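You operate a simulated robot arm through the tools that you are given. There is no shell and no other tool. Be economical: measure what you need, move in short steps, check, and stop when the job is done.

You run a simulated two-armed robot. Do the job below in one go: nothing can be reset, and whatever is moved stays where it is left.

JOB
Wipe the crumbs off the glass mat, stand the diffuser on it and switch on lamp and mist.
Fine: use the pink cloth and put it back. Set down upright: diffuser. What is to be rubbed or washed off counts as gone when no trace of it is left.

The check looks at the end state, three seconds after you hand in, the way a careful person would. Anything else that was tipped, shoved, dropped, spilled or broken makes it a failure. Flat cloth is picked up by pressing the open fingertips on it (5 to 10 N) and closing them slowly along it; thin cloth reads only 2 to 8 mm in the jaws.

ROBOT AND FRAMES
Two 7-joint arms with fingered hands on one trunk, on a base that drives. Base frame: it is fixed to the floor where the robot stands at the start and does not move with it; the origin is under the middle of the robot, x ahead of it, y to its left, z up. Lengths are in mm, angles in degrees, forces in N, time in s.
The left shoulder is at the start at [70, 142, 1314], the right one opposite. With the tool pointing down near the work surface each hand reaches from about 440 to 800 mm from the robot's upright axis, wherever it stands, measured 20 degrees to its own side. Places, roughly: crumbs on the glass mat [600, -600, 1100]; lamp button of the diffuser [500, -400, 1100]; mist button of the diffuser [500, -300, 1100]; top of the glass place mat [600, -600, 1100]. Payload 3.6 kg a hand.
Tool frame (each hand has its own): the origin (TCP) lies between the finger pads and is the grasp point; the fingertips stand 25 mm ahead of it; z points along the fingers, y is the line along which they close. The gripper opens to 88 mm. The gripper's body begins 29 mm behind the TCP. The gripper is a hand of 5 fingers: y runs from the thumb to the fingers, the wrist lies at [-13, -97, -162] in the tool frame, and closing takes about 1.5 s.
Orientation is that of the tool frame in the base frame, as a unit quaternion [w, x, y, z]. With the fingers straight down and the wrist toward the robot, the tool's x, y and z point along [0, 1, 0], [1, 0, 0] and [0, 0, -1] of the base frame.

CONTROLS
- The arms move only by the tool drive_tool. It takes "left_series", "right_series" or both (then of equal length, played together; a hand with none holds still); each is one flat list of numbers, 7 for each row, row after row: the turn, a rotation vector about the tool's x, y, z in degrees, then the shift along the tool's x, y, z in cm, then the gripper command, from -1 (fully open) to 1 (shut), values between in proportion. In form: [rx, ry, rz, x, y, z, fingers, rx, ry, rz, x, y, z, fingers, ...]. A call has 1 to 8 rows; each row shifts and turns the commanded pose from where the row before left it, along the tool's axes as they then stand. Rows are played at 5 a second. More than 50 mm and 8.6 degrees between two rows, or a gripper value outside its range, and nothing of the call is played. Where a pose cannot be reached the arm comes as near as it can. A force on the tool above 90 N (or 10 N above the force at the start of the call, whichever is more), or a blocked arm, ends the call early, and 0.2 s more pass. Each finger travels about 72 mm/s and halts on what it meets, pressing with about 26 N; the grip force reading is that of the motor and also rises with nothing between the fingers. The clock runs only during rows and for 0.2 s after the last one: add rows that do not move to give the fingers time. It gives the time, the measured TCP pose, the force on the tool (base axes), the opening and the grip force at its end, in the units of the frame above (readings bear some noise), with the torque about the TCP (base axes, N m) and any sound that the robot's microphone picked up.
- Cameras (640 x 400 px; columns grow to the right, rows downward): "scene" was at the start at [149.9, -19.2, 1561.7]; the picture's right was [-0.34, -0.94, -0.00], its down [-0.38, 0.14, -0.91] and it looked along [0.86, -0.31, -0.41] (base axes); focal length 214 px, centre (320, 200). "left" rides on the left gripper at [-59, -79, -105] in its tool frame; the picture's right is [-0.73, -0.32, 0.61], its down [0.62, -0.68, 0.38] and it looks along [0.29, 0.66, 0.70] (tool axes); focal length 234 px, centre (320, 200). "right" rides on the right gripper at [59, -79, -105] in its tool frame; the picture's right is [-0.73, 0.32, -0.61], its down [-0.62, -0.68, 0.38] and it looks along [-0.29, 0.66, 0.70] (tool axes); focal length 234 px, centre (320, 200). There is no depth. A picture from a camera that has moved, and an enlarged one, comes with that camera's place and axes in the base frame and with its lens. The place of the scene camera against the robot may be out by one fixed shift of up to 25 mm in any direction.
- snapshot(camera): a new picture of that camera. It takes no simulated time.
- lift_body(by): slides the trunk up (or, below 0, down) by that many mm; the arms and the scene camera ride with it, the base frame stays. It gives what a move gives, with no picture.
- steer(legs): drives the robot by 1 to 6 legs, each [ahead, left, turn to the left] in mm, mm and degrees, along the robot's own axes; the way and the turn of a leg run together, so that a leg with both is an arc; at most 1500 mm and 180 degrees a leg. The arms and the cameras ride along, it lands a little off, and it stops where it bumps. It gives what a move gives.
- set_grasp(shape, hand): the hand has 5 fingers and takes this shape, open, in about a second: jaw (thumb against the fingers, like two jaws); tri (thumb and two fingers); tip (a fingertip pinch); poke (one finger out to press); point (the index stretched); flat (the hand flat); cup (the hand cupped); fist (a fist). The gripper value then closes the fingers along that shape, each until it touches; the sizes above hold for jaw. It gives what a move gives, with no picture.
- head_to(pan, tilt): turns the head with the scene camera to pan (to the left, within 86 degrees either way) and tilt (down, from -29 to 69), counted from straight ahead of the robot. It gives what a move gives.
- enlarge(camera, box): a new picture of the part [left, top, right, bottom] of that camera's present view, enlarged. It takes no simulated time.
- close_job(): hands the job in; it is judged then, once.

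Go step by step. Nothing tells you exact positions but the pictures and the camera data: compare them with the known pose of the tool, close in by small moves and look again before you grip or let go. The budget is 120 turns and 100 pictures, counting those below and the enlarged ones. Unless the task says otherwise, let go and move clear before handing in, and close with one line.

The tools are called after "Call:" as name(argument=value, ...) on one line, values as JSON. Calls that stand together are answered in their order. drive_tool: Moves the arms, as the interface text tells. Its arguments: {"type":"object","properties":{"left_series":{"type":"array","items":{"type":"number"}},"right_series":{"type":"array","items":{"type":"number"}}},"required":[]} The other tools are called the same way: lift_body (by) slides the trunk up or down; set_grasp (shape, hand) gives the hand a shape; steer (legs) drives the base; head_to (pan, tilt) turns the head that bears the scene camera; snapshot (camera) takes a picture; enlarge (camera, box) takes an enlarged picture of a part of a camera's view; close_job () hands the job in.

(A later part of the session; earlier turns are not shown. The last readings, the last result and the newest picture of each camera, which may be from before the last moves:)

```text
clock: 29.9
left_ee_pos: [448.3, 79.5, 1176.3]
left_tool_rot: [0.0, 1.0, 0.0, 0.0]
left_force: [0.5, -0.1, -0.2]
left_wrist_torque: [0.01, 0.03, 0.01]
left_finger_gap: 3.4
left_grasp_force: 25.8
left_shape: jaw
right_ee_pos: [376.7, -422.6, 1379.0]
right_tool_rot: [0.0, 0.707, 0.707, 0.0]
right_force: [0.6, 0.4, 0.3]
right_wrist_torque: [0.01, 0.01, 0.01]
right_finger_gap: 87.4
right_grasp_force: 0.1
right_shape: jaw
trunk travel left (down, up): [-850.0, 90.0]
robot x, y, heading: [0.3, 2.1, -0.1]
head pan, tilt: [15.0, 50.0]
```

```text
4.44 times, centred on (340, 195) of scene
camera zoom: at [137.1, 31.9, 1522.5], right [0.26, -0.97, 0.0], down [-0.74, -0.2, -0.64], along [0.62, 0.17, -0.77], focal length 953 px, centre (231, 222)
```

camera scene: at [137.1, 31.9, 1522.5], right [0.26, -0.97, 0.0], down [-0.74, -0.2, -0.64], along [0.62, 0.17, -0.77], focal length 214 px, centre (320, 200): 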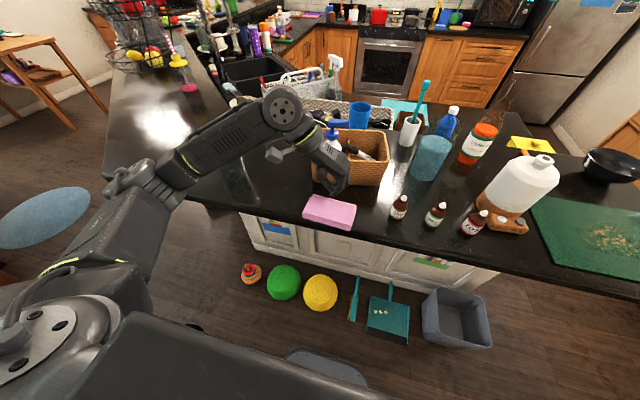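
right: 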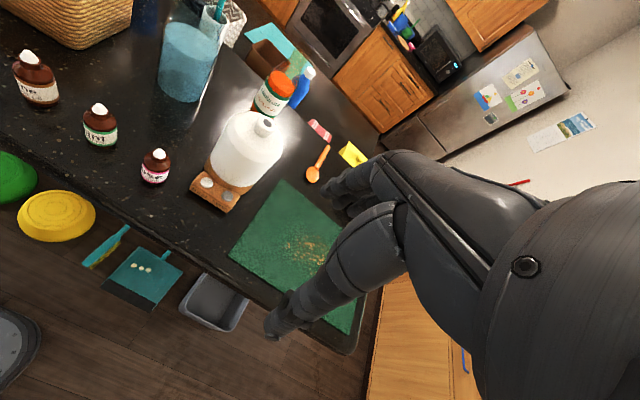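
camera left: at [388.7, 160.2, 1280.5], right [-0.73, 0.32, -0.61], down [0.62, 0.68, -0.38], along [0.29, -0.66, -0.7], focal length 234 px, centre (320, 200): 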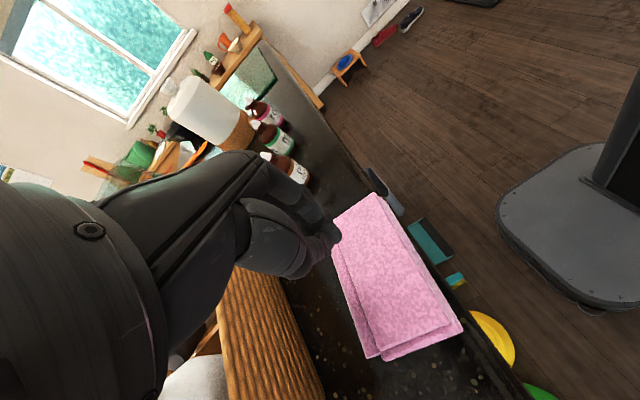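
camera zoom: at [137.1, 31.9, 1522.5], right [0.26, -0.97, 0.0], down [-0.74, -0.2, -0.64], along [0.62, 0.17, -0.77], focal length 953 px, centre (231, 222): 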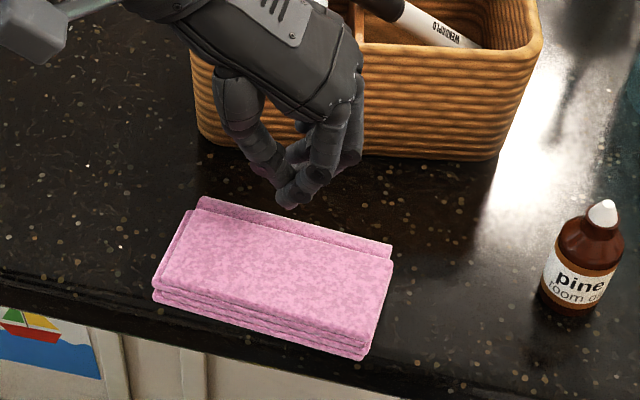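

It isn't held. The cloth is a thick folded pad about 60 mm wide in x, so the open jaws can straddle it. I'll turn the hand back and grip the pad across its width.

Call:
drive_tool(left_series=[0, 0, -8.5, 0, 0, 0, 0, 0, 0, -8.5, 0, 0, 0, -1, 0, 0, -8.5, 0, 0, 0, -1, 0, 0, -8.5, 0, 0, 0, -1, 0, 0, -8.5, 0, 0, 0, -1, 0, 0, -8.5, 0, 0, 0, -1, 0, 0, -8.5, 0, 0, 0, -1, 0, 0, -8.5, 0, 0, 0, -1])

Call:
drive_tool(left_series=[0, 0, -8.5, 0, 0, 0, -1, 0, 0, -8.5, 0, 0, 0, -1, 0, 0, -5, 0, 0, 0, -1, 0, 0, 0, 0, 0, 1.5, -1, 0, 0, 0, 0, -0.3, 1.5, -1, 0, 0, 0, 0, 0, 0, -1])

Call:
snapshot(camera="left")

Call:
enlarge(camera="scene", box=[280, 150, 400, 240])

```text
clock: 31.7
left_ee_pos: [447.7, 80.0, 1179.1]
left_tool_rot: [0.0, 0.829, 0.559, 0.001]
left_force: [-0.1, 0.2, -0.4]
left_wrist_torque: [-0.02, -0.01, -0.02]
left_finger_gap: 87.6
left_grasp_force: 0.1
left_shape: jaw
right_ee_pos: [376.2, -423.6, 1378.8]
right_tool_rot: [-0.001, 0.707, 0.707, 0.0]
right_force: [0.0, -0.3, 0.6]
right_wrist_torque: [-0.02, 0.0, -0.03]
right_finger_gap: 87.7
right_grasp_force: 0.0
right_shape: jaw
trunk travel left (down, up): [-850.0, 90.0]
robot x, y, heading: [-0.2, 0.3, 0.0]
head pan, tilt: [15.0, 50.0]
```

```text
clock: 33.1
left_ee_pos: [442.0, 78.5, 1148.4]
left_tool_rot: [0.0, 0.707, 0.707, 0.0]
left_force: [-0.2, -0.8, 0.8]
left_wrist_torque: [0.02, -0.04, 0.01]
left_finger_gap: 87.7
left_grasp_force: 0.0
left_shape: jaw
right_ee_pos: [377.1, -422.7, 1380.1]
right_tool_rot: [0.0, 0.707, 0.707, 0.0]
right_force: [0.1, -0.1, 0.3]
right_wrist_torque: [0.01, -0.01, -0.04]
right_finger_gap: 87.9
right_grasp_force: 0.1
right_shape: jaw
trunk travel left (down, up): [-850.0, 90.0]
robot x, y, heading: [2.6, -1.5, -0.3]
head pan, tilt: [15.0, 50.0]
```

```text
70 pictures are left
camera left: at [363.8, 21.5, 1253.1], right [-0.32, -0.73, -0.61], down [-0.68, 0.62, -0.38], along [0.66, 0.29, -0.7], focal length 234 px, centre (320, 200)
```

left: 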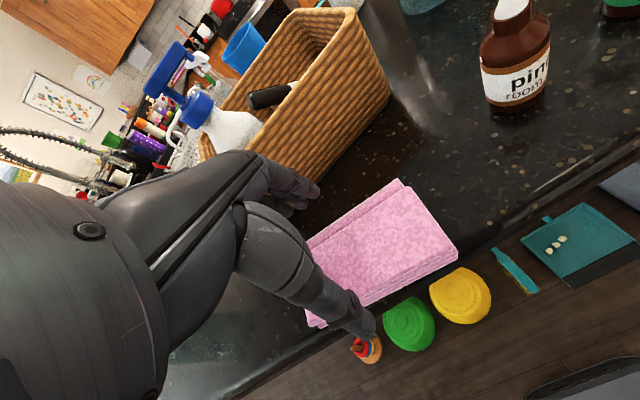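

```text
4.44 times, centred on (340, 195) of scene
camera zoom: at [137.1, 31.9, 1522.6], right [0.26, -0.97, 0.0], down [-0.74, -0.2, -0.64], along [0.62, 0.17, -0.77], focal length 953 px, centre (231, 222)
```

zoom: 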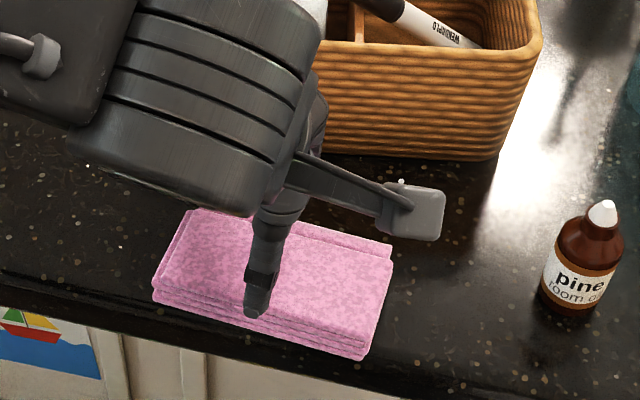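

The cloth spans about x 408–482. I'll centre the jaws at x 445 and lower the open fingers around it.

Call:
drive_tool(left_series=[0, 0, 0, 0, 0.4, 0, -1, 0, 0, 0, 0, 0, 1.2, -1, 0, 0, 0, 0, 0, 1.0, -1, 0, 0, 0, 0, 0, 0.6, -1, 0, 0, 0, 0, 0, 0, -1])

Call:
snapshot(camera="left")

```text
clock: 34.3
left_ee_pos: [447.6, 80.4, 1120.0]
left_tool_rot: [0.0, 0.707, 0.707, 0.0]
left_force: [0.3, 0.4, -0.3]
left_wrist_torque: [-0.03, -0.02, -0.01]
left_finger_gap: 87.6
left_grasp_force: 0.0
left_shape: jaw
right_ee_pos: [377.1, -422.6, 1380.4]
right_tool_rot: [0.0, 0.707, 0.707, 0.0]
right_force: [-0.6, 0.4, 0.6]
right_wrist_torque: [0.01, 0.07, 0.0]
right_finger_gap: 87.6
right_grasp_force: 0.0
right_shape: jaw
trunk travel left (down, up): [-850.0, 90.0]
robot x, y, heading: [-1.0, -3.4, 0.1]
head pan, tilt: [15.0, 50.0]
```

```text
68 pictures are left
camera left: at [368.5, 22.7, 1225.3], right [-0.32, -0.73, -0.61], down [-0.68, 0.62, -0.38], along [0.66, 0.29, -0.7], focal length 234 px, centre (320, 200)
```

left: 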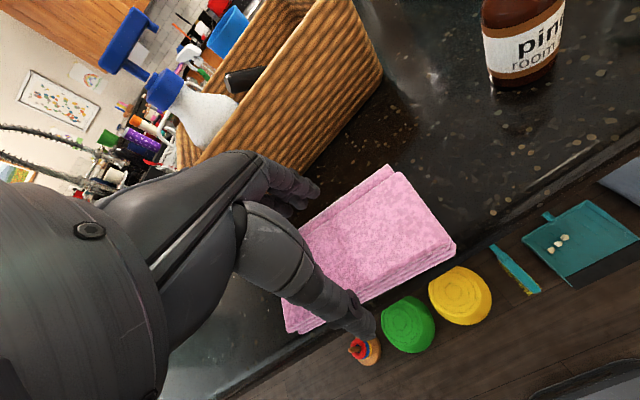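

Thumb and fingers straddle the pad. I'll go down a little further and then close.

Call:
drive_tool(left_series=[0, 0, 0, 0, 0, 0.7, -1, 0, 0, 0, 0, 0, 0.7, -1, 0, 0, 0, 0, 0, 0, -1])

Call:
snapshot(camera="left")

```text
clock: 35.1
left_ee_pos: [447.9, 80.1, 1106.8]
left_tool_rot: [0.0, 0.707, 0.707, 0.0]
left_force: [0.0, -0.8, 0.0]
left_wrist_torque: [-0.01, 0.01, 0.0]
left_finger_gap: 87.8
left_grasp_force: 0.1
left_shape: jaw
right_ee_pos: [376.9, -423.2, 1380.1]
right_tool_rot: [0.0, 0.708, 0.707, 0.0]
right_force: [0.2, 1.2, 0.3]
right_wrist_torque: [0.01, 0.0, -0.05]
right_finger_gap: 87.7
right_grasp_force: 0.0
right_shape: jaw
trunk travel left (down, up): [-850.0, 90.0]
robot x, y, heading: [-2.0, -2.7, -0.0]
head pan, tilt: [15.0, 50.0]
```

```text
67 pictures are left
camera left: at [369.1, 22.1, 1210.8], right [-0.32, -0.73, -0.61], down [-0.68, 0.62, -0.38], along [0.66, 0.29, -0.7], focal length 234 px, centre (320, 200)
```

left: 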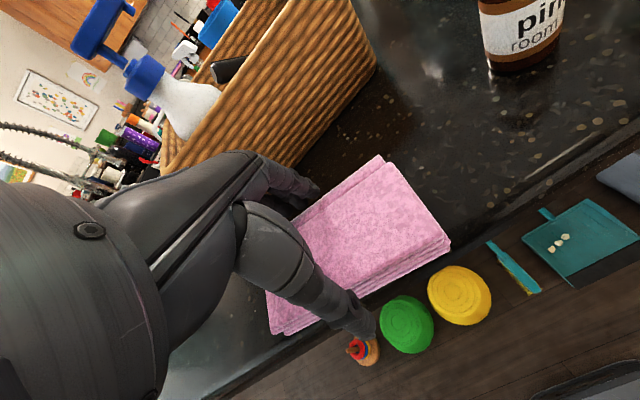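

Call:
drive_tool(left_series=[0, 0, 0, 0, 0, 0.3, -1, 0, 0, 0, 0, 0, 0, -0.9, 0, 0, 0, 0, 0, 0, -0.8, 0, 0, 0, 0, 0, 0, -0.7, 0, 0, 0, 0, 0, 0, -0.6, 0, 0, 0, 0, 0, 0, -0.5, 0, 0, 0, 0, 0, 0, -0.4, 0, 0, 0, 0, 0, 0, -0.3])

Call:
snapshot(camera="left")

```text
clock: 36.9
left_ee_pos: [448.2, 79.8, 1102.7]
left_tool_rot: [0.0, 0.707, 0.707, 0.0]
left_force: [-0.4, -0.2, 0.5]
left_wrist_torque: [0.04, 0.01, -0.05]
left_finger_gap: 59.3
left_grasp_force: 23.8
left_shape: jaw
right_ee_pos: [377.4, -423.0, 1380.8]
right_tool_rot: [0.0, 0.707, 0.707, 0.001]
right_force: [-0.1, -0.7, 0.3]
right_wrist_torque: [-0.05, 0.03, 0.0]
right_finger_gap: 87.7
right_grasp_force: 0.0
right_shape: jaw
trunk travel left (down, up): [-850.0, 90.0]
robot x, y, heading: [0.2, -2.7, -0.2]
head pan, tilt: [15.0, 50.0]
```

```text
66 pictures are left
camera left: at [368.9, 22.9, 1207.2], right [-0.32, -0.73, -0.61], down [-0.68, 0.62, -0.38], along [0.66, 0.29, -0.7], focal length 234 px, centre (320, 200)
```

left: 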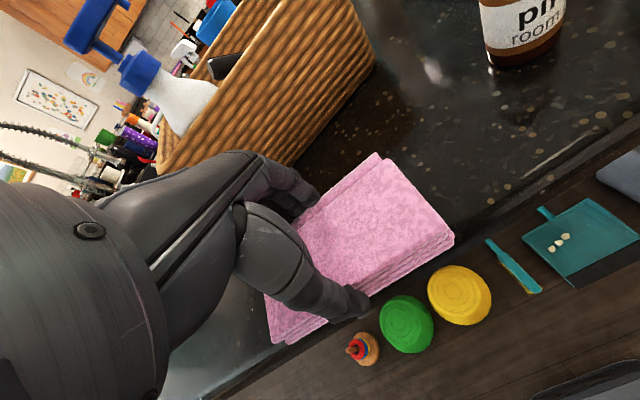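

The jaws stopped at 59 mm with 24 N on the pad. I'll lift to test.

Call:
drive_tool(left_series=[0, 0, 0, 0, 0, 0, 0, 0, 0, 0, 0, 0, 0, 0, 0, 0, 0, 0, 0, -1, 0, 0, 0, 0, 0, 0, -2, 0, 0, 0, 0, 0, 0, -2, 0])

Call:
snapshot(camera="left")

Call:
enlarge(camera="scene", box=[280, 150, 400, 240])

```text
clock: 38.1
left_ee_pos: [447.2, 79.9, 1155.9]
left_tool_rot: [0.0, 0.706, 0.708, 0.0]
left_force: [-0.2, -0.5, -0.4]
left_wrist_torque: [0.01, 0.0, -0.01]
left_finger_gap: 60.3
left_grasp_force: 25.7
left_shape: jaw
right_ee_pos: [376.3, -424.2, 1380.0]
right_tool_rot: [0.0, 0.707, 0.707, -0.001]
right_force: [0.6, -0.3, -1.0]
right_wrist_torque: [0.0, 0.01, -0.03]
right_finger_gap: 87.6
right_grasp_force: 0.1
right_shape: jaw
trunk travel left (down, up): [-850.0, 90.0]
robot x, y, heading: [1.8, 0.4, -0.0]
head pan, tilt: [15.0, 50.0]
```

```text
65 pictures are left
camera left: at [367.3, 22.1, 1260.5], right [-0.32, -0.73, -0.61], down [-0.68, 0.62, -0.38], along [0.66, 0.29, -0.7], focal length 234 px, centre (320, 200)
```

left: 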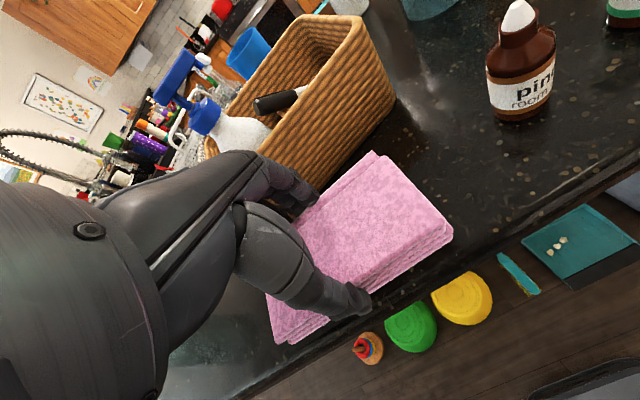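

```text
4.44 times, centred on (340, 195) of scene
camera zoom: at [136.8, 31.8, 1522.6], right [0.26, -0.97, 0.0], down [-0.74, -0.2, -0.64], along [0.62, 0.17, -0.77], focal length 953 px, centre (231, 222)
```

zoom: 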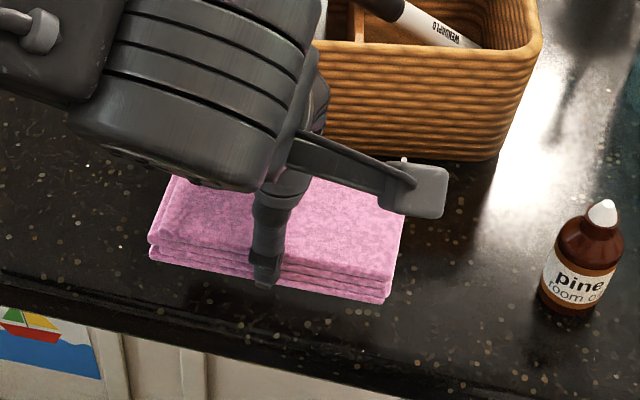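

The pad is held and lifted. I'll raise it well clear and drive right until the mat is in reach of the left hand.

Call:
drive_tool(left_series=[0, 0, 0, 0, 0, -4, 0, 0, 0, 0, 0, 0, -4, 0, 0, 0, 0, 0, 0, -4, 0, 0, 0, 0, 0, 0, -4, 0, 0, 0, 0, 0, 0, -4, 0])

Call:
steer(legs=[[0, -670, 0]])

Call:
head_to(pan=8, tilt=48)

Call:
snapshot(camera="scene")

Call:
snapshot(camera="left")

```text
clock: 39.3
left_ee_pos: [447.3, 80.4, 1354.1]
left_tool_rot: [0.0, 0.707, 0.707, 0.001]
left_force: [-0.1, 0.2, 0.1]
left_wrist_torque: [-0.01, -0.01, -0.01]
left_finger_gap: 59.9
left_grasp_force: 25.9
left_shape: jaw
right_ee_pos: [375.5, -423.8, 1379.8]
right_tool_rot: [0.0, 0.707, 0.707, 0.001]
right_force: [-0.7, 0.2, -0.8]
right_wrist_torque: [0.03, -0.02, 0.02]
right_finger_gap: 87.8
right_grasp_force: 0.1
right_shape: jaw
trunk travel left (down, up): [-850.0, 90.0]
robot x, y, heading: [-0.2, -3.1, 0.2]
head pan, tilt: [15.0, 50.0]
```

```text
clock: 43.0
left_ee_pos: [449.3, -600.3, 1354.1]
left_tool_rot: [0.001, 0.706, 0.708, -0.001]
left_force: [-0.1, 0.0, -0.4]
left_wrist_torque: [0.01, 0.02, -0.01]
left_finger_gap: 59.9
left_grasp_force: 26.0
left_shape: jaw
right_ee_pos: [379.7, -1105.0, 1380.8]
right_tool_rot: [0.0, 0.706, 0.708, -0.001]
right_force: [-0.2, -0.3, 0.4]
right_wrist_torque: [0.0, 0.02, -0.02]
right_finger_gap: 87.7
right_grasp_force: 0.0
right_shape: jaw
trunk travel left (down, up): [-850.0, 90.0]
robot x, y, heading: [0.1, -686.6, 0.3]
head pan, tilt: [15.0, 50.0]
```

```text
clock: 43.7
left_ee_pos: [449.7, -602.2, 1354.6]
left_tool_rot: [0.0, 0.706, 0.708, 0.0]
left_force: [-0.2, 0.2, -0.7]
left_wrist_torque: [0.0, 0.01, 0.03]
left_finger_gap: 60.3
left_grasp_force: 25.7
left_shape: jaw
right_ee_pos: [379.3, -1105.7, 1380.3]
right_tool_rot: [0.0, 0.706, 0.708, 0.0]
right_force: [0.0, -0.5, 0.1]
right_wrist_torque: [-0.01, 0.03, 0.01]
right_finger_gap: 87.7
right_grasp_force: 0.0
right_shape: jaw
trunk travel left (down, up): [-850.0, 90.0]
robot x, y, heading: [1.3, -685.0, -0.0]
head pan, tilt: [8.0, 48.0]
```

```text
63 pictures are left
camera scene: at [142.2, -660.4, 1525.3], right [0.14, -0.99, 0.0], down [-0.74, -0.11, -0.67], along [0.66, 0.1, -0.74], focal length 214 px, centre (320, 200)
```

scene: 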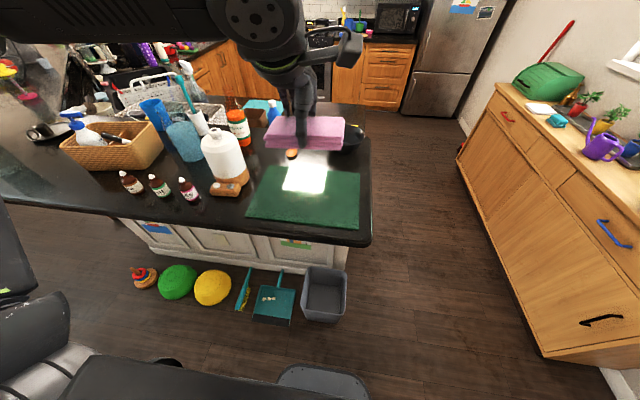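

```text
62 pictures are left
camera left: at [370.4, -659.6, 1458.5], right [-0.32, -0.73, -0.61], down [-0.68, 0.62, -0.38], along [0.66, 0.29, -0.7], focal length 234 px, centre (320, 200)
```

left: 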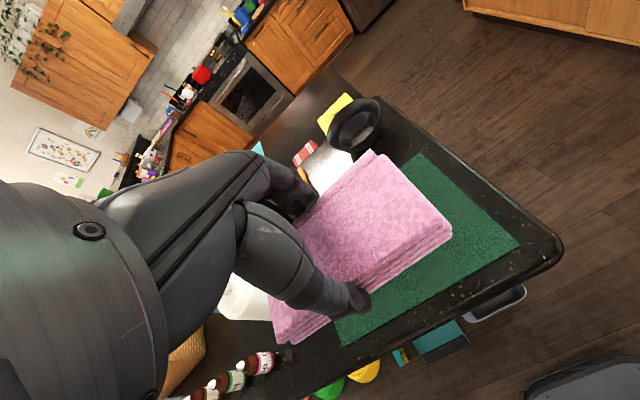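

The mat spans about x 447–660 and y −430 to −722, with the crumbs near (551, −568). I'll carry the pad above the crumbs, just over the mat.

Call:
drive_tool(left_series=[0, 0, 0, 0.4, 1.2, 2.9, 0, 0, 0, 0, 0.4, 1.2, 2.9, 0, 0, 0, 0, 0.4, 1.2, 2.9, 0, 0, 0, 0, 0.4, 1.2, 2.9, 0, 0, 0, 0, 0.4, 1.2, 2.9, 0, 0, 0, 0, 0.4, 1.2, 2.9, 0, 0, 0, 0, 0.4, 1.2, 2.9, 0, 0, 0, 0, 0.4, 1.2, 2.9, 0])

Call:
snapshot(camera="left")

Call:
enlarge(camera="scene", box=[200, 110, 400, 250])

```text
clock: 45.5
left_ee_pos: [546.2, -571.0, 1120.2]
left_tool_rot: [0.001, 0.706, 0.708, 0.0]
left_force: [0.6, 0.7, 0.4]
left_wrist_torque: [-0.02, -0.01, 0.0]
left_finger_gap: 59.8
left_grasp_force: 26.6
left_shape: jaw
right_ee_pos: [380.8, -1105.4, 1379.1]
right_tool_rot: [-0.001, 0.706, 0.708, 0.0]
right_force: [0.4, -0.1, 0.6]
right_wrist_torque: [0.0, -0.03, 0.03]
right_finger_gap: 87.7
right_grasp_force: 0.0
right_shape: jaw
trunk travel left (down, up): [-850.0, 90.0]
robot x, y, heading: [0.4, -683.7, 0.2]
head pan, tilt: [8.0, 48.0]
```

```text
61 pictures are left
camera left: at [467.0, -627.8, 1224.5], right [-0.32, -0.73, -0.61], down [-0.68, 0.62, -0.38], along [0.66, 0.29, -0.7], focal length 234 px, centre (320, 200)
```

left: 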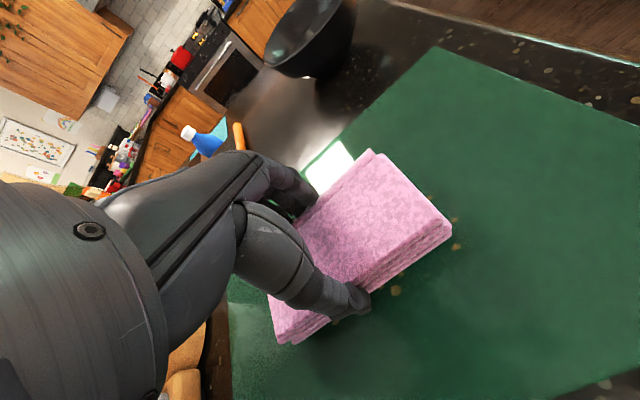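

```text
2.86 times, centred on (300, 180) of scene
camera zoom: at [143.2, -660.0, 1525.2], right [0.14, -0.99, 0.0], down [-0.74, -0.11, -0.67], along [0.66, 0.1, -0.74], focal length 613 px, centre (377, 257)
```

zoom: 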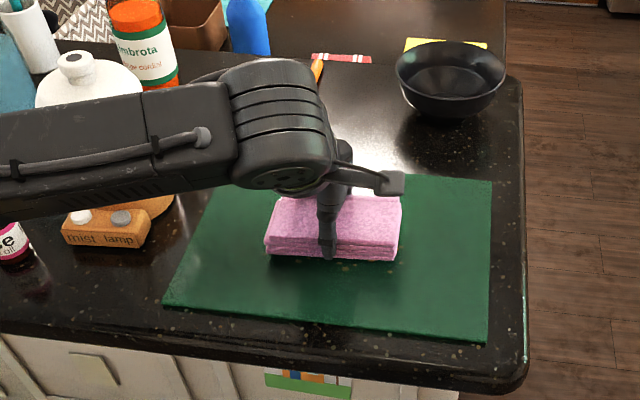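

The pad is right over the crumbs. I'll lower to contact, watching the force.

Call:
drive_tool(left_series=[0, 0, 0, 0, 0, 0.6, 0, 0, 0, 0, 0, 0, 0.4, 0, 0, 0, 0, 0, 0, 0.2, 0])

```text
clock: 46.3
left_ee_pos: [544.7, -571.7, 1109.5]
left_tool_rot: [0.001, 0.706, 0.709, 0.001]
left_force: [1.1, 0.9, 1.6]
left_wrist_torque: [0.13, -0.01, -0.03]
left_finger_gap: 59.7
left_grasp_force: 26.1
left_shape: jaw
right_ee_pos: [379.2, -1106.4, 1379.4]
right_tool_rot: [0.0, 0.706, 0.708, 0.0]
right_force: [0.3, -0.5, 0.4]
right_wrist_torque: [-0.03, -0.03, 0.0]
right_finger_gap: 87.6
right_grasp_force: 0.0
right_shape: jaw
trunk travel left (down, up): [-850.0, 90.0]
robot x, y, heading: [1.3, -681.1, 0.0]
head pan, tilt: [8.0, 48.0]
```

Contact starts at about z 1109. I'll press gently and rub along x.

Call:
drive_tool(left_series=[0, 0, 0, 0, 0, 0.12, 0, 0, 0, 0, 0, -2, 0, 0, 0, 0, 0, 0, -2, 0, 0, 0, 0, 0, 0, -2, 0, 0, 0, 0, 0, 0, 3, 0, 0, 0, 0, 0, 0, 3, 0, 0, 0, 0, 0, 0, 3, 0, 0, 0, 0, 0, 0, 3, 0, 0])

```text
clock: 48.1
left_ee_pos: [607.7, -570.6, 1109.2]
left_tool_rot: [0.001, 0.705, 0.709, 0.0]
left_force: [-1.8, 0.2, 4.4]
left_wrist_torque: [0.19, -0.06, 0.08]
left_finger_gap: 59.7
left_grasp_force: 25.7
left_shape: jaw
right_ee_pos: [380.4, -1107.1, 1379.3]
right_tool_rot: [0.0, 0.706, 0.709, 0.0]
right_force: [0.8, 0.6, -0.1]
right_wrist_torque: [0.02, 0.01, 0.0]
right_finger_gap: 87.9
right_grasp_force: 0.0
right_shape: jaw
trunk travel left (down, up): [-850.0, 90.0]
robot x, y, heading: [0.2, -677.4, 0.4]
head pan, tilt: [8.0, 48.0]
```

Call:
drive_tool(left_series=[0, 0, 0, -3.5, 0, 0.06, 0, 0, 0, 0, 0, -3, 0, 0, 0, 0, 0, 0, -3, 0, 0, 0, 0, 0, 0, -3, 0, 0, 0, 0, 0, 0, -3, 0, 0, 0, 0, 0, 3.5, 0, 0, 0, 0, 0, 0, 3.5, 0, 0, 0, 0, 0, 0, 0, 3, 0, 0])

Call:
drive_tool(left_series=[0, 0, 0, 0, 3, 0, 0, 0, 0, 0, 0, 3, 0, 0, 0, 0, 0, 0, 3, 0, 0, 0, 0, 0, -3, 0, 0, 0, 0, 0, 0, 0, -3, 0, 0, 0, 0, 0, 0, -3, 0, 0, 0, 0, 0, 0, -3, 0, 0, 0, 0, 0, 0, -3, 0, 0])

Call:
snapshot(camera="left")

Call:
enlarge(camera="scene", box=[200, 110, 400, 250])

```text
clock: 49.9
left_ee_pos: [511.2, -534.3, 1106.9]
left_tool_rot: [-0.001, 0.705, 0.709, 0.002]
left_force: [-3.4, 2.7, 14.9]
left_wrist_torque: [0.53, -0.16, 0.19]
left_finger_gap: 59.0
left_grasp_force: 25.8
left_shape: jaw
right_ee_pos: [377.4, -1106.2, 1381.2]
right_tool_rot: [0.001, 0.706, 0.708, 0.001]
right_force: [0.3, -0.6, 0.8]
right_wrist_torque: [0.0, 0.03, -0.01]
right_finger_gap: 87.7
right_grasp_force: 0.1
right_shape: jaw
trunk travel left (down, up): [-850.0, 90.0]
robot x, y, heading: [0.1, -686.4, 0.2]
head pan, tilt: [8.0, 48.0]
```

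```text
clock: 51.7
left_ee_pos: [485.2, -567.0, 1108.3]
left_tool_rot: [0.0, 0.705, 0.709, 0.001]
left_force: [7.3, -0.3, 17.2]
left_wrist_torque: [0.4, -0.45, -0.14]
left_finger_gap: 59.5
left_grasp_force: 25.8
left_shape: jaw
right_ee_pos: [378.2, -1108.2, 1380.7]
right_tool_rot: [0.0, 0.706, 0.708, 0.001]
right_force: [0.0, 0.6, -1.1]
right_wrist_torque: [0.0, -0.01, 0.0]
right_finger_gap: 87.5
right_grasp_force: 0.0
right_shape: jaw
trunk travel left (down, up): [-850.0, 90.0]
robot x, y, heading: [1.0, -683.6, 0.1]
head pan, tilt: [8.0, 48.0]
```

```text
59 pictures are left
camera left: at [405.4, -624.7, 1212.1], right [-0.32, -0.73, -0.61], down [-0.68, 0.62, -0.38], along [0.66, 0.29, -0.69], focal length 234 px, centre (320, 200)
```

left: 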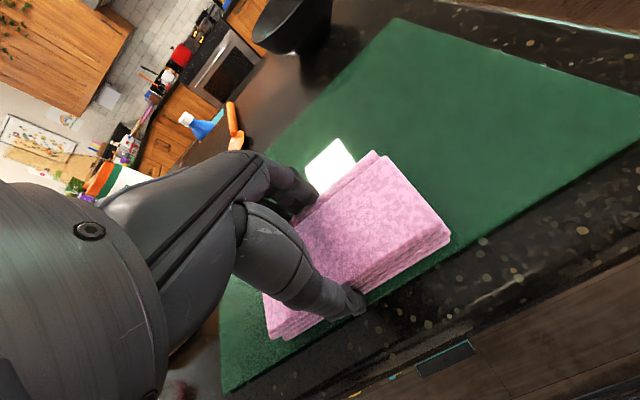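

```text
2.86 times, centred on (300, 180) of scene
camera zoom: at [140.5, -661.8, 1525.6], right [0.14, -0.99, 0.0], down [-0.73, -0.11, -0.67], along [0.66, 0.1, -0.74], focal length 613 px, centre (377, 257)
```

zoom: 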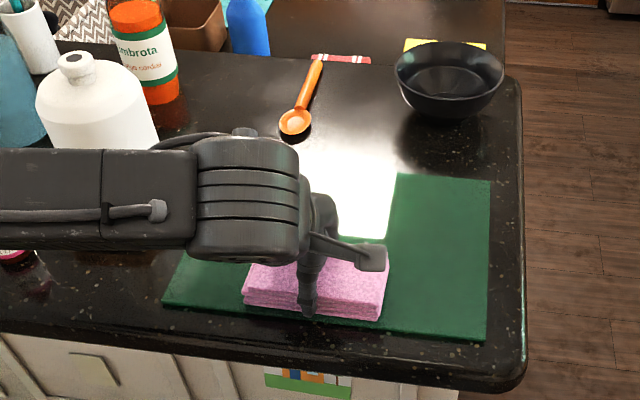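

Nothing is visible so far, but glare and the pad hide parts of the mat. I'll lift and inspect it fully.

Call:
drive_tool(left_series=[0, 0, 0, 0, 0, -3, 0, 0, 0, 0, 0, 0, -4, 0, 0, 0, 0, 0, -1, -4, 0, 0, 0, 0, 0, -1, -4, 0, 0, 0, 0, 0, -1, -4, 0, 0, 0, 0, 0, -1, -4, 0])

Call:
enlarge(camera="scene", box=[230, 140, 390, 240])

Call:
snapshot(camera="left")

```text
clock: 53.1
left_ee_pos: [443.2, -566.4, 1341.2]
left_tool_rot: [0.0, 0.706, 0.708, 0.001]
left_force: [0.3, 0.5, -0.7]
left_wrist_torque: [-0.01, -0.03, 0.0]
left_finger_gap: 59.4
left_grasp_force: 26.2
left_shape: jaw
right_ee_pos: [377.9, -1107.0, 1379.6]
right_tool_rot: [0.0, 0.705, 0.709, 0.001]
right_force: [0.0, 0.2, 0.0]
right_wrist_torque: [0.0, 0.01, 0.02]
right_finger_gap: 87.3
right_grasp_force: 0.0
right_shape: jaw
trunk travel left (down, up): [-850.0, 90.0]
robot x, y, heading: [1.0, -687.6, 0.3]
head pan, tilt: [8.0, 48.0]
```

```text
4.00 times, centred on (310, 190) of scene
camera zoom: at [140.4, -661.4, 1525.4], right [0.14, -0.99, 0.0], down [-0.73, -0.11, -0.67], along [0.66, 0.1, -0.74], focal length 858 px, centre (360, 240)
```

zoom: 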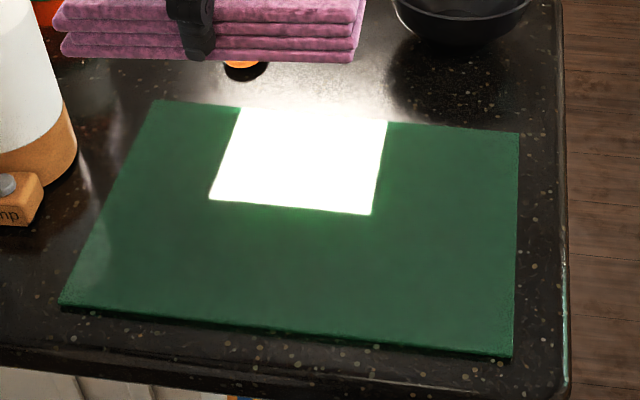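

```text
56 pictures are left
camera left: at [364.8, -623.7, 1445.1], right [-0.32, -0.73, -0.61], down [-0.68, 0.62, -0.38], along [0.66, 0.29, -0.7], focal length 234 px, centre (320, 200)
```

left: 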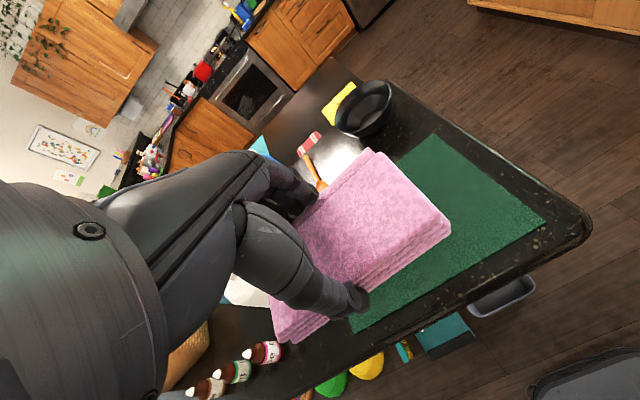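

The mat looks clean except under the window's reflection. I'll check that part from another angle on the way back.

Call:
steer(legs=[[0, 350, 0]])

Call:
head_to(pan=-25, tilt=45)

Call:
enlarge(camera="scene", box=[210, 120, 450, 270])

```text
clock: 55.4
left_ee_pos: [444.1, -216.8, 1339.9]
left_tool_rot: [0.0, 0.706, 0.708, 0.001]
left_force: [-0.2, -0.5, -0.1]
left_wrist_torque: [0.05, -0.02, 0.01]
left_finger_gap: 59.3
left_grasp_force: 25.9
left_shape: jaw
right_ee_pos: [378.2, -757.1, 1380.1]
right_tool_rot: [-0.001, 0.707, 0.708, 0.001]
right_force: [-0.7, -0.5, -0.7]
right_wrist_torque: [0.02, -0.01, 0.01]
right_finger_gap: 87.7
right_grasp_force: 0.0
right_shape: jaw
trunk travel left (down, up): [-850.0, 90.0]
robot x, y, heading: [1.5, -333.7, 0.1]
head pan, tilt: [8.0, 48.0]
```

```text
clock: 56.4
left_ee_pos: [445.4, -213.8, 1338.2]
left_tool_rot: [0.0, 0.707, 0.707, 0.0]
left_force: [0.0, 0.1, -0.2]
left_wrist_torque: [0.02, 0.0, -0.01]
left_finger_gap: 59.4
left_grasp_force: 26.2
left_shape: jaw
right_ee_pos: [377.9, -753.9, 1379.4]
right_tool_rot: [-0.001, 0.707, 0.707, 0.0]
right_force: [0.6, -0.3, 0.2]
right_wrist_torque: [0.0, 0.02, -0.02]
right_finger_gap: 87.8
right_grasp_force: 0.1
right_shape: jaw
trunk travel left (down, up): [-850.0, 90.0]
robot x, y, heading: [-2.2, -327.4, 0.0]
head pan, tilt: [-25.0, 45.0]
```

```text
2.67 times, centred on (330, 195) of scene
camera zoom: at [137.1, -353.0, 1529.5], right [-0.42, -0.91, 0.0], down [-0.64, 0.3, -0.71], along [0.64, -0.3, -0.71], focal length 572 px, centre (293, 213)
```

zoom: 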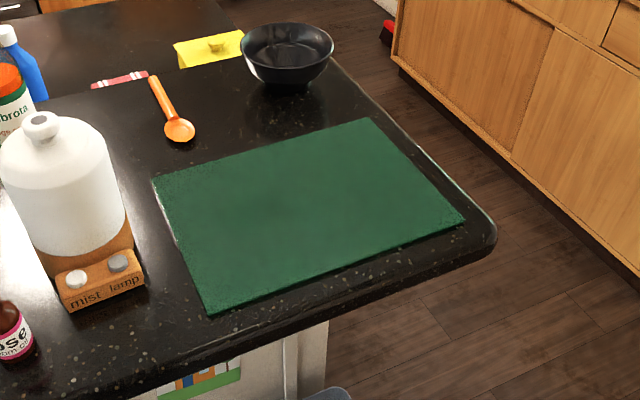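

Call:
enlarge(camera="scene", box=[260, 160, 390, 240])

```text
4.92 times, centred on (325, 200) of scene
camera zoom: at [137.1, -353.0, 1529.5], right [-0.42, -0.91, 0.0], down [-0.64, 0.3, -0.71], along [0.64, -0.3, -0.71], focal length 1056 px, centre (295, 200)
```

zoom: 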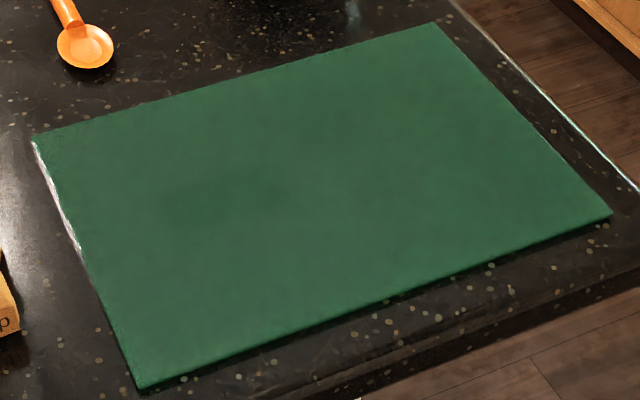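

The mat is clean. I'll drive back and return the cloth to where it lay, with the TCP at about (487, 80).

Call:
steer(legs=[[0, 328, 0]])

Call:
head_to(pan=15, tilt=50)

```text
clock: 58.5
left_ee_pos: [444.8, 102.9, 1341.1]
left_tool_rot: [-0.001, 0.705, 0.709, 0.001]
left_force: [-0.1, 0.7, 0.2]
left_wrist_torque: [0.02, 0.0, -0.03]
left_finger_gap: 59.7
left_grasp_force: 25.9
left_shape: jaw
right_ee_pos: [378.0, -437.1, 1378.9]
right_tool_rot: [-0.001, 0.706, 0.708, 0.001]
right_force: [-0.1, -1.4, 0.3]
right_wrist_torque: [0.02, 0.01, 0.03]
right_finger_gap: 87.7
right_grasp_force: 0.0
right_shape: jaw
trunk travel left (down, up): [-850.0, 90.0]
robot x, y, heading: [0.0, -13.0, 0.4]
head pan, tilt: [-25.0, 45.0]
```

```text
clock: 59.6
left_ee_pos: [444.5, 104.7, 1339.6]
left_tool_rot: [0.0, 0.706, 0.708, 0.0]
left_force: [0.0, -0.4, -1.2]
left_wrist_torque: [-0.03, -0.02, 0.01]
left_finger_gap: 59.5
left_grasp_force: 25.9
left_shape: jaw
right_ee_pos: [378.1, -436.6, 1381.1]
right_tool_rot: [0.0, 0.706, 0.708, 0.0]
right_force: [0.8, 0.3, -0.8]
right_wrist_torque: [-0.01, 0.01, 0.0]
right_finger_gap: 87.4
right_grasp_force: 0.1
right_shape: jaw
trunk travel left (down, up): [-850.0, 90.0]
robot x, y, heading: [0.1, -14.0, 0.2]
head pan, tilt: [15.0, 50.0]
```

Call:
drive_tool(left_series=[0, 0, 0, -0.3, 0.52, 2.8, 0, 0, 0, 0, -0.3, 0.52, 2.8, 0, 0, 0, 0, -0.3, 0.52, 2.8, 0, 0, 0, 0, -0.3, 0.52, 2.8, 0, 0, 0, 0, -0.3, 0.52, 2.8, 0, 0, 0, 0, -0.3, 0.52, 2.8, 0, 0, 0, 0, -0.3, 0.52, 2.8, 0, 0, 0, 0, -0.3, 0.5, 2.8, 0])

Call:
enlarge(camera="scene", box=[280, 130, 420, 240])

Call:
snapshot(camera="left")

```text
clock: 61.4
left_ee_pos: [484.7, 82.7, 1115.1]
left_tool_rot: [0.0, 0.706, 0.708, 0.0]
left_force: [0.0, 0.3, -0.9]
left_wrist_torque: [-0.01, -0.01, 0.0]
left_finger_gap: 59.2
left_grasp_force: 25.6
left_shape: jaw
right_ee_pos: [378.3, -435.3, 1380.1]
right_tool_rot: [0.0, 0.707, 0.708, -0.001]
right_force: [-0.7, 0.3, -0.1]
right_wrist_torque: [0.0, 0.0, -0.03]
right_finger_gap: 87.8
right_grasp_force: 0.0
right_shape: jaw
trunk travel left (down, up): [-850.0, 90.0]
robot x, y, heading: [4.7, -12.6, 0.4]
head pan, tilt: [15.0, 50.0]
```

```text
3.64 times, centred on (350, 185) of scene
camera zoom: at [138.1, 19.6, 1522.5], right [0.26, -0.97, 0.0], down [-0.74, -0.2, -0.64], along [0.62, 0.17, -0.77], focal length 780 px, centre (211, 254)
```

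zoom: 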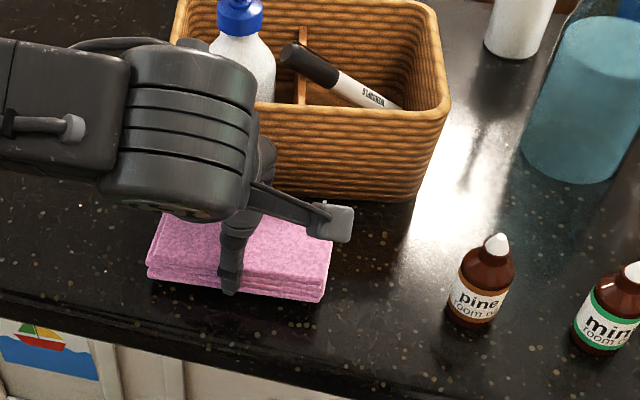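

```text
52 pictures are left
camera left: at [406.2, 24.9, 1219.3], right [-0.32, -0.73, -0.61], down [-0.68, 0.62, -0.38], along [0.66, 0.29, -0.7], focal length 234 px, centre (320, 200)
```

left: 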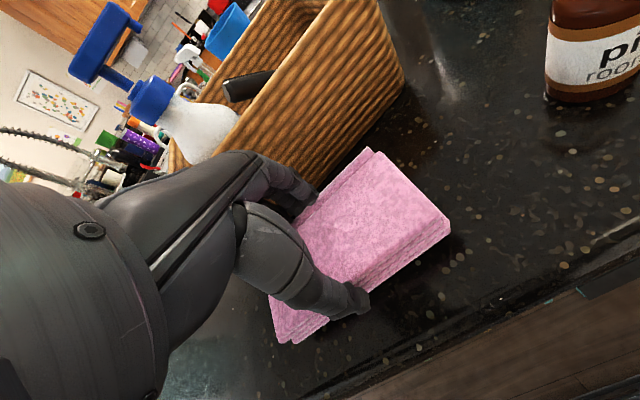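

Position matches the original. I'll lower onto the counter until the force rises.

Call:
drive_tool(left_series=[0, 0, 0, 0, 0, 0.6, 0, 0, 0, 0, 0, 0, 0.4, 0, 0, 0, 0, 0, 0, 0.2, 0])

```text
clock: 62.2
left_ee_pos: [485.1, 81.4, 1104.3]
left_tool_rot: [0.0, 0.706, 0.709, 0.0]
left_force: [0.1, 1.0, 2.0]
left_wrist_torque: [0.11, -0.03, -0.01]
left_finger_gap: 59.4
left_grasp_force: 26.2
left_shape: jaw
right_ee_pos: [377.3, -435.1, 1380.1]
right_tool_rot: [0.0, 0.705, 0.709, 0.0]
right_force: [-0.9, -0.7, 0.1]
right_wrist_torque: [0.02, -0.01, -0.02]
right_finger_gap: 87.5
right_grasp_force: 0.1
right_shape: jaw
trunk travel left (down, up): [-850.0, 90.0]
robot x, y, heading: [-1.8, -11.6, -0.0]
head pan, tilt: [15.0, 50.0]
```

Contact. Now I'll open slowly and lift straight up.

Call:
drive_tool(left_series=[0, 0, 0, 0, 0, 0.05, -0.4, 0, 0, 0, 0, 0, 0, -0.6, 0, 0, 0, 0, 0, 0, -0.8, 0, 0, 0, 0, 0, 0, -1, 0, 0, 0, 0, 0, 0, -1, 0, 0, 0, 0, 0, -2, -1, 0, 0, 0, 0, 0, -4, -1, 0, 0, 0, 0, 0, -4, -1])

Call:
drive_tool(left_series=[0, 0, 0, 0, -1, -4, -1, 0, 0, 0, 0, -1, -4, -1, 0, 0, 0, 0, -1, -4, -1, 0, 0, 0, 0, -1, -4, -1])

Call:
snapshot(camera="scene")

```text
clock: 64.0
left_ee_pos: [482.9, 78.8, 1203.8]
left_tool_rot: [0.0, 0.706, 0.708, 0.0]
left_force: [0.2, 0.2, 0.6]
left_wrist_torque: [0.0, 0.0, -0.01]
left_finger_gap: 87.3
left_grasp_force: 0.0
left_shape: jaw
right_ee_pos: [376.9, -435.6, 1379.0]
right_tool_rot: [0.0, 0.706, 0.708, 0.0]
right_force: [0.1, -0.3, 0.0]
right_wrist_torque: [0.02, 0.02, -0.01]
right_finger_gap: 87.7
right_grasp_force: 0.1
right_shape: jaw
trunk travel left (down, up): [-850.0, 90.0]
robot x, y, heading: [-0.3, -14.6, 0.3]
head pan, tilt: [15.0, 50.0]
```

```text
clock: 65.0
left_ee_pos: [441.0, 80.8, 1363.2]
left_tool_rot: [0.001, 0.707, 0.708, 0.001]
left_force: [-0.6, -0.6, 0.5]
left_wrist_torque: [-0.02, 0.0, 0.03]
left_finger_gap: 87.8
left_grasp_force: 0.1
left_shape: jaw
right_ee_pos: [376.5, -436.4, 1379.5]
right_tool_rot: [0.002, 0.706, 0.709, 0.0]
right_force: [0.0, 0.7, -0.5]
right_wrist_torque: [0.0, -0.01, 0.0]
right_finger_gap: 87.8
right_grasp_force: 0.1
right_shape: jaw
trunk travel left (down, up): [-850.0, 90.0]
robot x, y, heading: [-4.1, -7.9, 0.3]
head pan, tilt: [15.0, 50.0]
```

```text
51 pictures are left
camera scene: at [135.3, 18.8, 1522.7], right [0.26, -0.97, 0.0], down [-0.74, -0.2, -0.64], along [0.62, 0.17, -0.77], focal length 214 px, centre (320, 200)
```

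scene: 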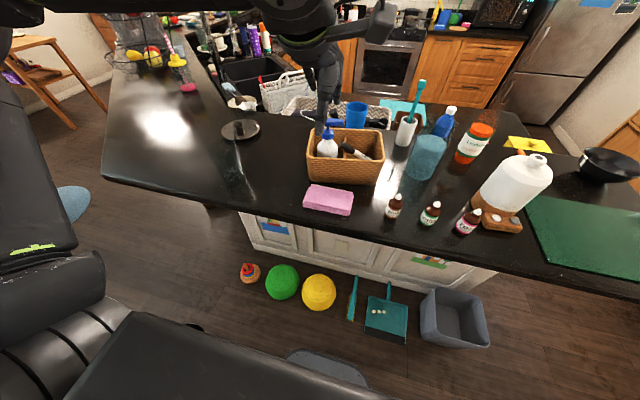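

The cloth is back in place. Now for the diffuser: I'll drive right about 260 so the right hand can reach both the diffuser and the mat, then look.

Call:
steer(legs=[[0, -260, 0]])

Call:
head_to(pan=-12, tilt=42)

Call:
snapshot(camera="scene")

Call:
enlarge(camera="scene", box=[240, 110, 440, 240])

Call:
snapshot(camera="right")

```text
clock: 66.8
left_ee_pos: [443.8, -172.7, 1362.3]
left_tool_rot: [0.0, 0.705, 0.709, -0.001]
left_force: [-0.5, 0.0, 0.4]
left_wrist_torque: [-0.05, -0.02, 0.06]
left_finger_gap: 87.7
left_grasp_force: 0.0
left_shape: jaw
right_ee_pos: [380.0, -690.1, 1381.6]
right_tool_rot: [0.001, 0.705, 0.709, 0.0]
right_force: [-0.3, 0.3, -0.6]
right_wrist_torque: [0.01, 0.03, 0.01]
right_finger_gap: 87.7
right_grasp_force: 0.1
right_shape: jaw
trunk travel left (down, up): [-850.0, 90.0]
robot x, y, heading: [-0.8, -269.7, 0.2]
head pan, tilt: [15.0, 50.0]
```

```text
clock: 67.8
left_ee_pos: [444.6, -176.6, 1363.3]
left_tool_rot: [0.001, 0.705, 0.709, 0.0]
left_force: [-0.5, -0.1, 0.9]
left_wrist_torque: [-0.01, -0.02, 0.0]
left_finger_gap: 87.6
left_grasp_force: 0.1
left_shape: jaw
right_ee_pos: [380.1, -692.9, 1378.8]
right_tool_rot: [0.0, 0.705, 0.709, 0.0]
right_force: [-0.6, 0.5, 0.6]
right_wrist_torque: [0.03, 0.02, 0.02]
right_finger_gap: 87.4
right_grasp_force: 0.0
right_shape: jaw
trunk travel left (down, up): [-850.0, 90.0]
robot x, y, heading: [3.5, -268.2, 0.3]
head pan, tilt: [-12.0, 42.0]
```

```text
50 pictures are left
camera scene: at [145.7, -276.1, 1533.8], right [-0.2, -0.98, 0.0], down [-0.66, 0.14, -0.74], along [0.73, -0.15, -0.67], focal length 214 px, centre (320, 200)
```

scene: 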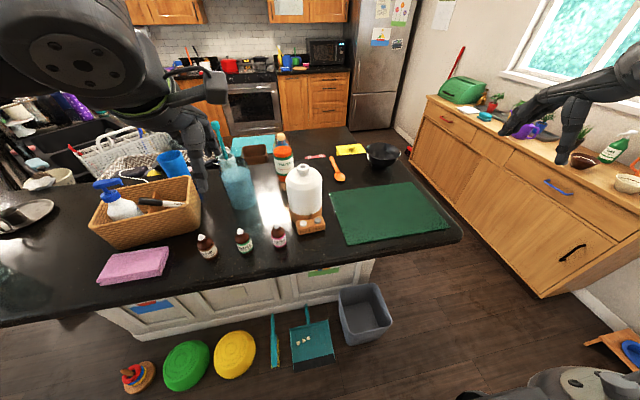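

```text
3.08 times, centred on (340, 175) of scene
camera zoom: at [145.7, -276.1, 1533.8], right [-0.2, -0.98, 0.0], down [-0.66, 0.14, -0.74], along [0.73, -0.15, -0.67], focal length 660 px, centre (258, 277)
```

zoom: 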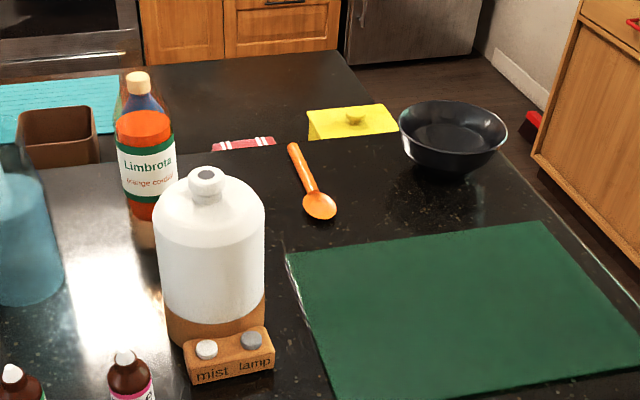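

```text
48 pictures are left
camera right: at [300.1, -634.8, 1484.6], right [0.33, -0.72, 0.61], down [-0.68, -0.63, -0.38], along [0.66, -0.29, -0.7], focal length 234 px, centre (320, 200)
```

right: 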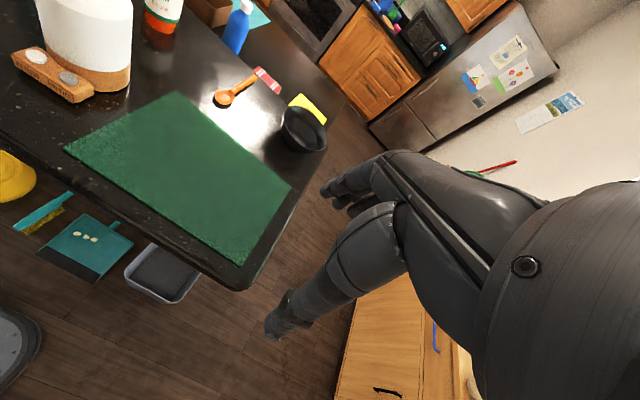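

I place the diffuser's nozzle top near (575, −335, 1239); it is about 32 mm wide and the body about 96 mm. I'll bring the right hand above the nozzle while moving the left hand aside.

Call:
drive_tool(left_series=[0, 0, 0, 2, 0, 0, -1, 0, 0, 0, 2, 0, 0, -1, 0, 0, 0, 2, 0, 0, -1, 0, 0, 0, 2, 0, 0, -1, 0, 0, 0, 2, 0, 0, -1, 0, 0, 0, 2, 0, 0, -1, 0, 0, 0, 2, 0, 0, -1, 0, 0, 0, 2, 0, 0, -1], right_series=[0, 0, 0, 4, 1.5, 0, -1, 0, 0, 0, 4, 1.5, 0, -1, 0, 0, 0, 4, 1.5, 0, -1, 0, 0, 0, 4, 1.5, 0, -1, 0, 0, 0, 4, 1.5, 0, -1, 0, 0, 0, 4, 1.5, 0, -1, 0, 0, 0, 4, 1.5, 0, -1, 0, 0, 0, 4, 1.5, 0, -1])

Call:
drive_tool(right_series=[0, 0, 0, 2, 2, 0, -0.4, 0, 0, 0, 1.8, 2, 0, -0.4, 0, 0, 0, 0, 2, 1.5, -0.4, 0, 0, 0, 0, 1.3, 2.5, -0.4, 0, 0, 0, 0, 0, 2, -0.4])

Call:
snapshot(camera="right")

Call:
snapshot(camera="scene")

```text
clock: 69.6
left_ee_pos: [446.3, -12.7, 1360.5]
left_tool_rot: [0.0, 0.705, 0.709, -0.002]
left_force: [0.6, -0.2, -1.3]
left_wrist_torque: [-0.01, 0.05, -0.04]
left_finger_gap: 87.9
left_grasp_force: 0.0
left_shape: jaw
right_ee_pos: [500.1, -372.0, 1378.5]
right_tool_rot: [-0.002, 0.706, 0.709, -0.002]
right_force: [-0.1, 0.2, -0.5]
right_wrist_torque: [-0.05, -0.01, 0.0]
right_finger_gap: 87.8
right_grasp_force: 0.0
right_shape: jaw
trunk travel left (down, up): [-850.0, 90.0]
robot x, y, heading: [0.3, -272.5, 0.4]
head pan, tilt: [-12.0, 42.0]
```

```text
clock: 70.8
left_ee_pos: [444.1, -14.0, 1362.1]
left_tool_rot: [0.0, 0.706, 0.709, 0.0]
left_force: [0.2, 0.6, 0.0]
left_wrist_torque: [0.0, 0.0, 0.0]
left_finger_gap: 88.0
left_grasp_force: 0.0
left_shape: jaw
right_ee_pos: [556.0, -361.3, 1307.1]
right_tool_rot: [0.0, 0.705, 0.71, 0.0]
right_force: [0.3, -0.4, -1.2]
right_wrist_torque: [-0.02, 0.03, 0.01]
right_finger_gap: 61.8
right_grasp_force: 0.0
right_shape: jaw
right hand out of reach, approached as far as the arm can: row 1, 2, 3
trunk travel left (down, up): [-850.0, 90.0]
robot x, y, heading: [0.7, -269.4, 0.2]
head pan, tilt: [-12.0, 42.0]
```

```text
47 pictures are left
camera right: at [476.6, -302.4, 1412.4], right [0.33, -0.72, 0.61], down [-0.68, -0.63, -0.38], along [0.66, -0.29, -0.7], focal length 234 px, centre (320, 200)
```

right: 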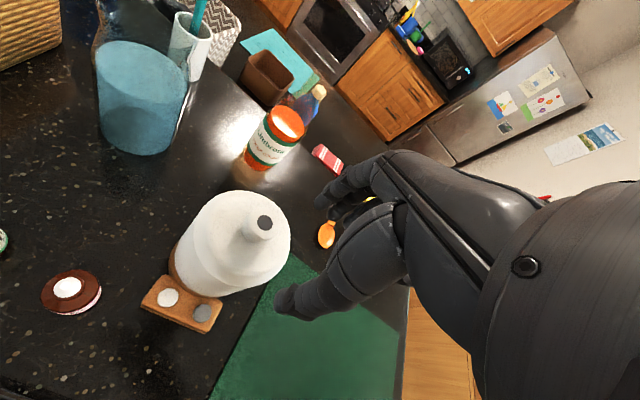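

```text
46 pictures are left
camera scene: at [145.6, -274.6, 1533.8], right [-0.2, -0.98, 0.0], down [-0.66, 0.14, -0.74], along [0.73, -0.15, -0.67], focal length 214 px, centre (320, 200)
```

scene: 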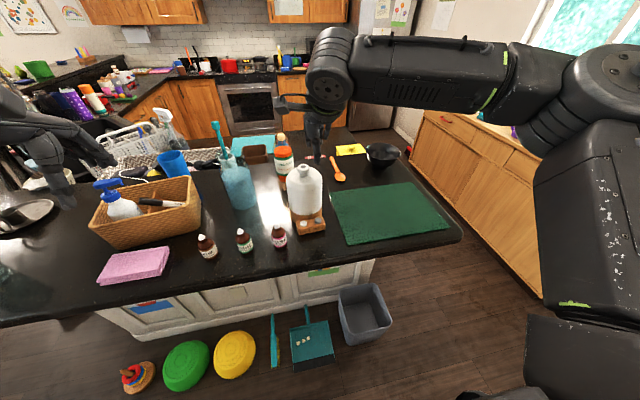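

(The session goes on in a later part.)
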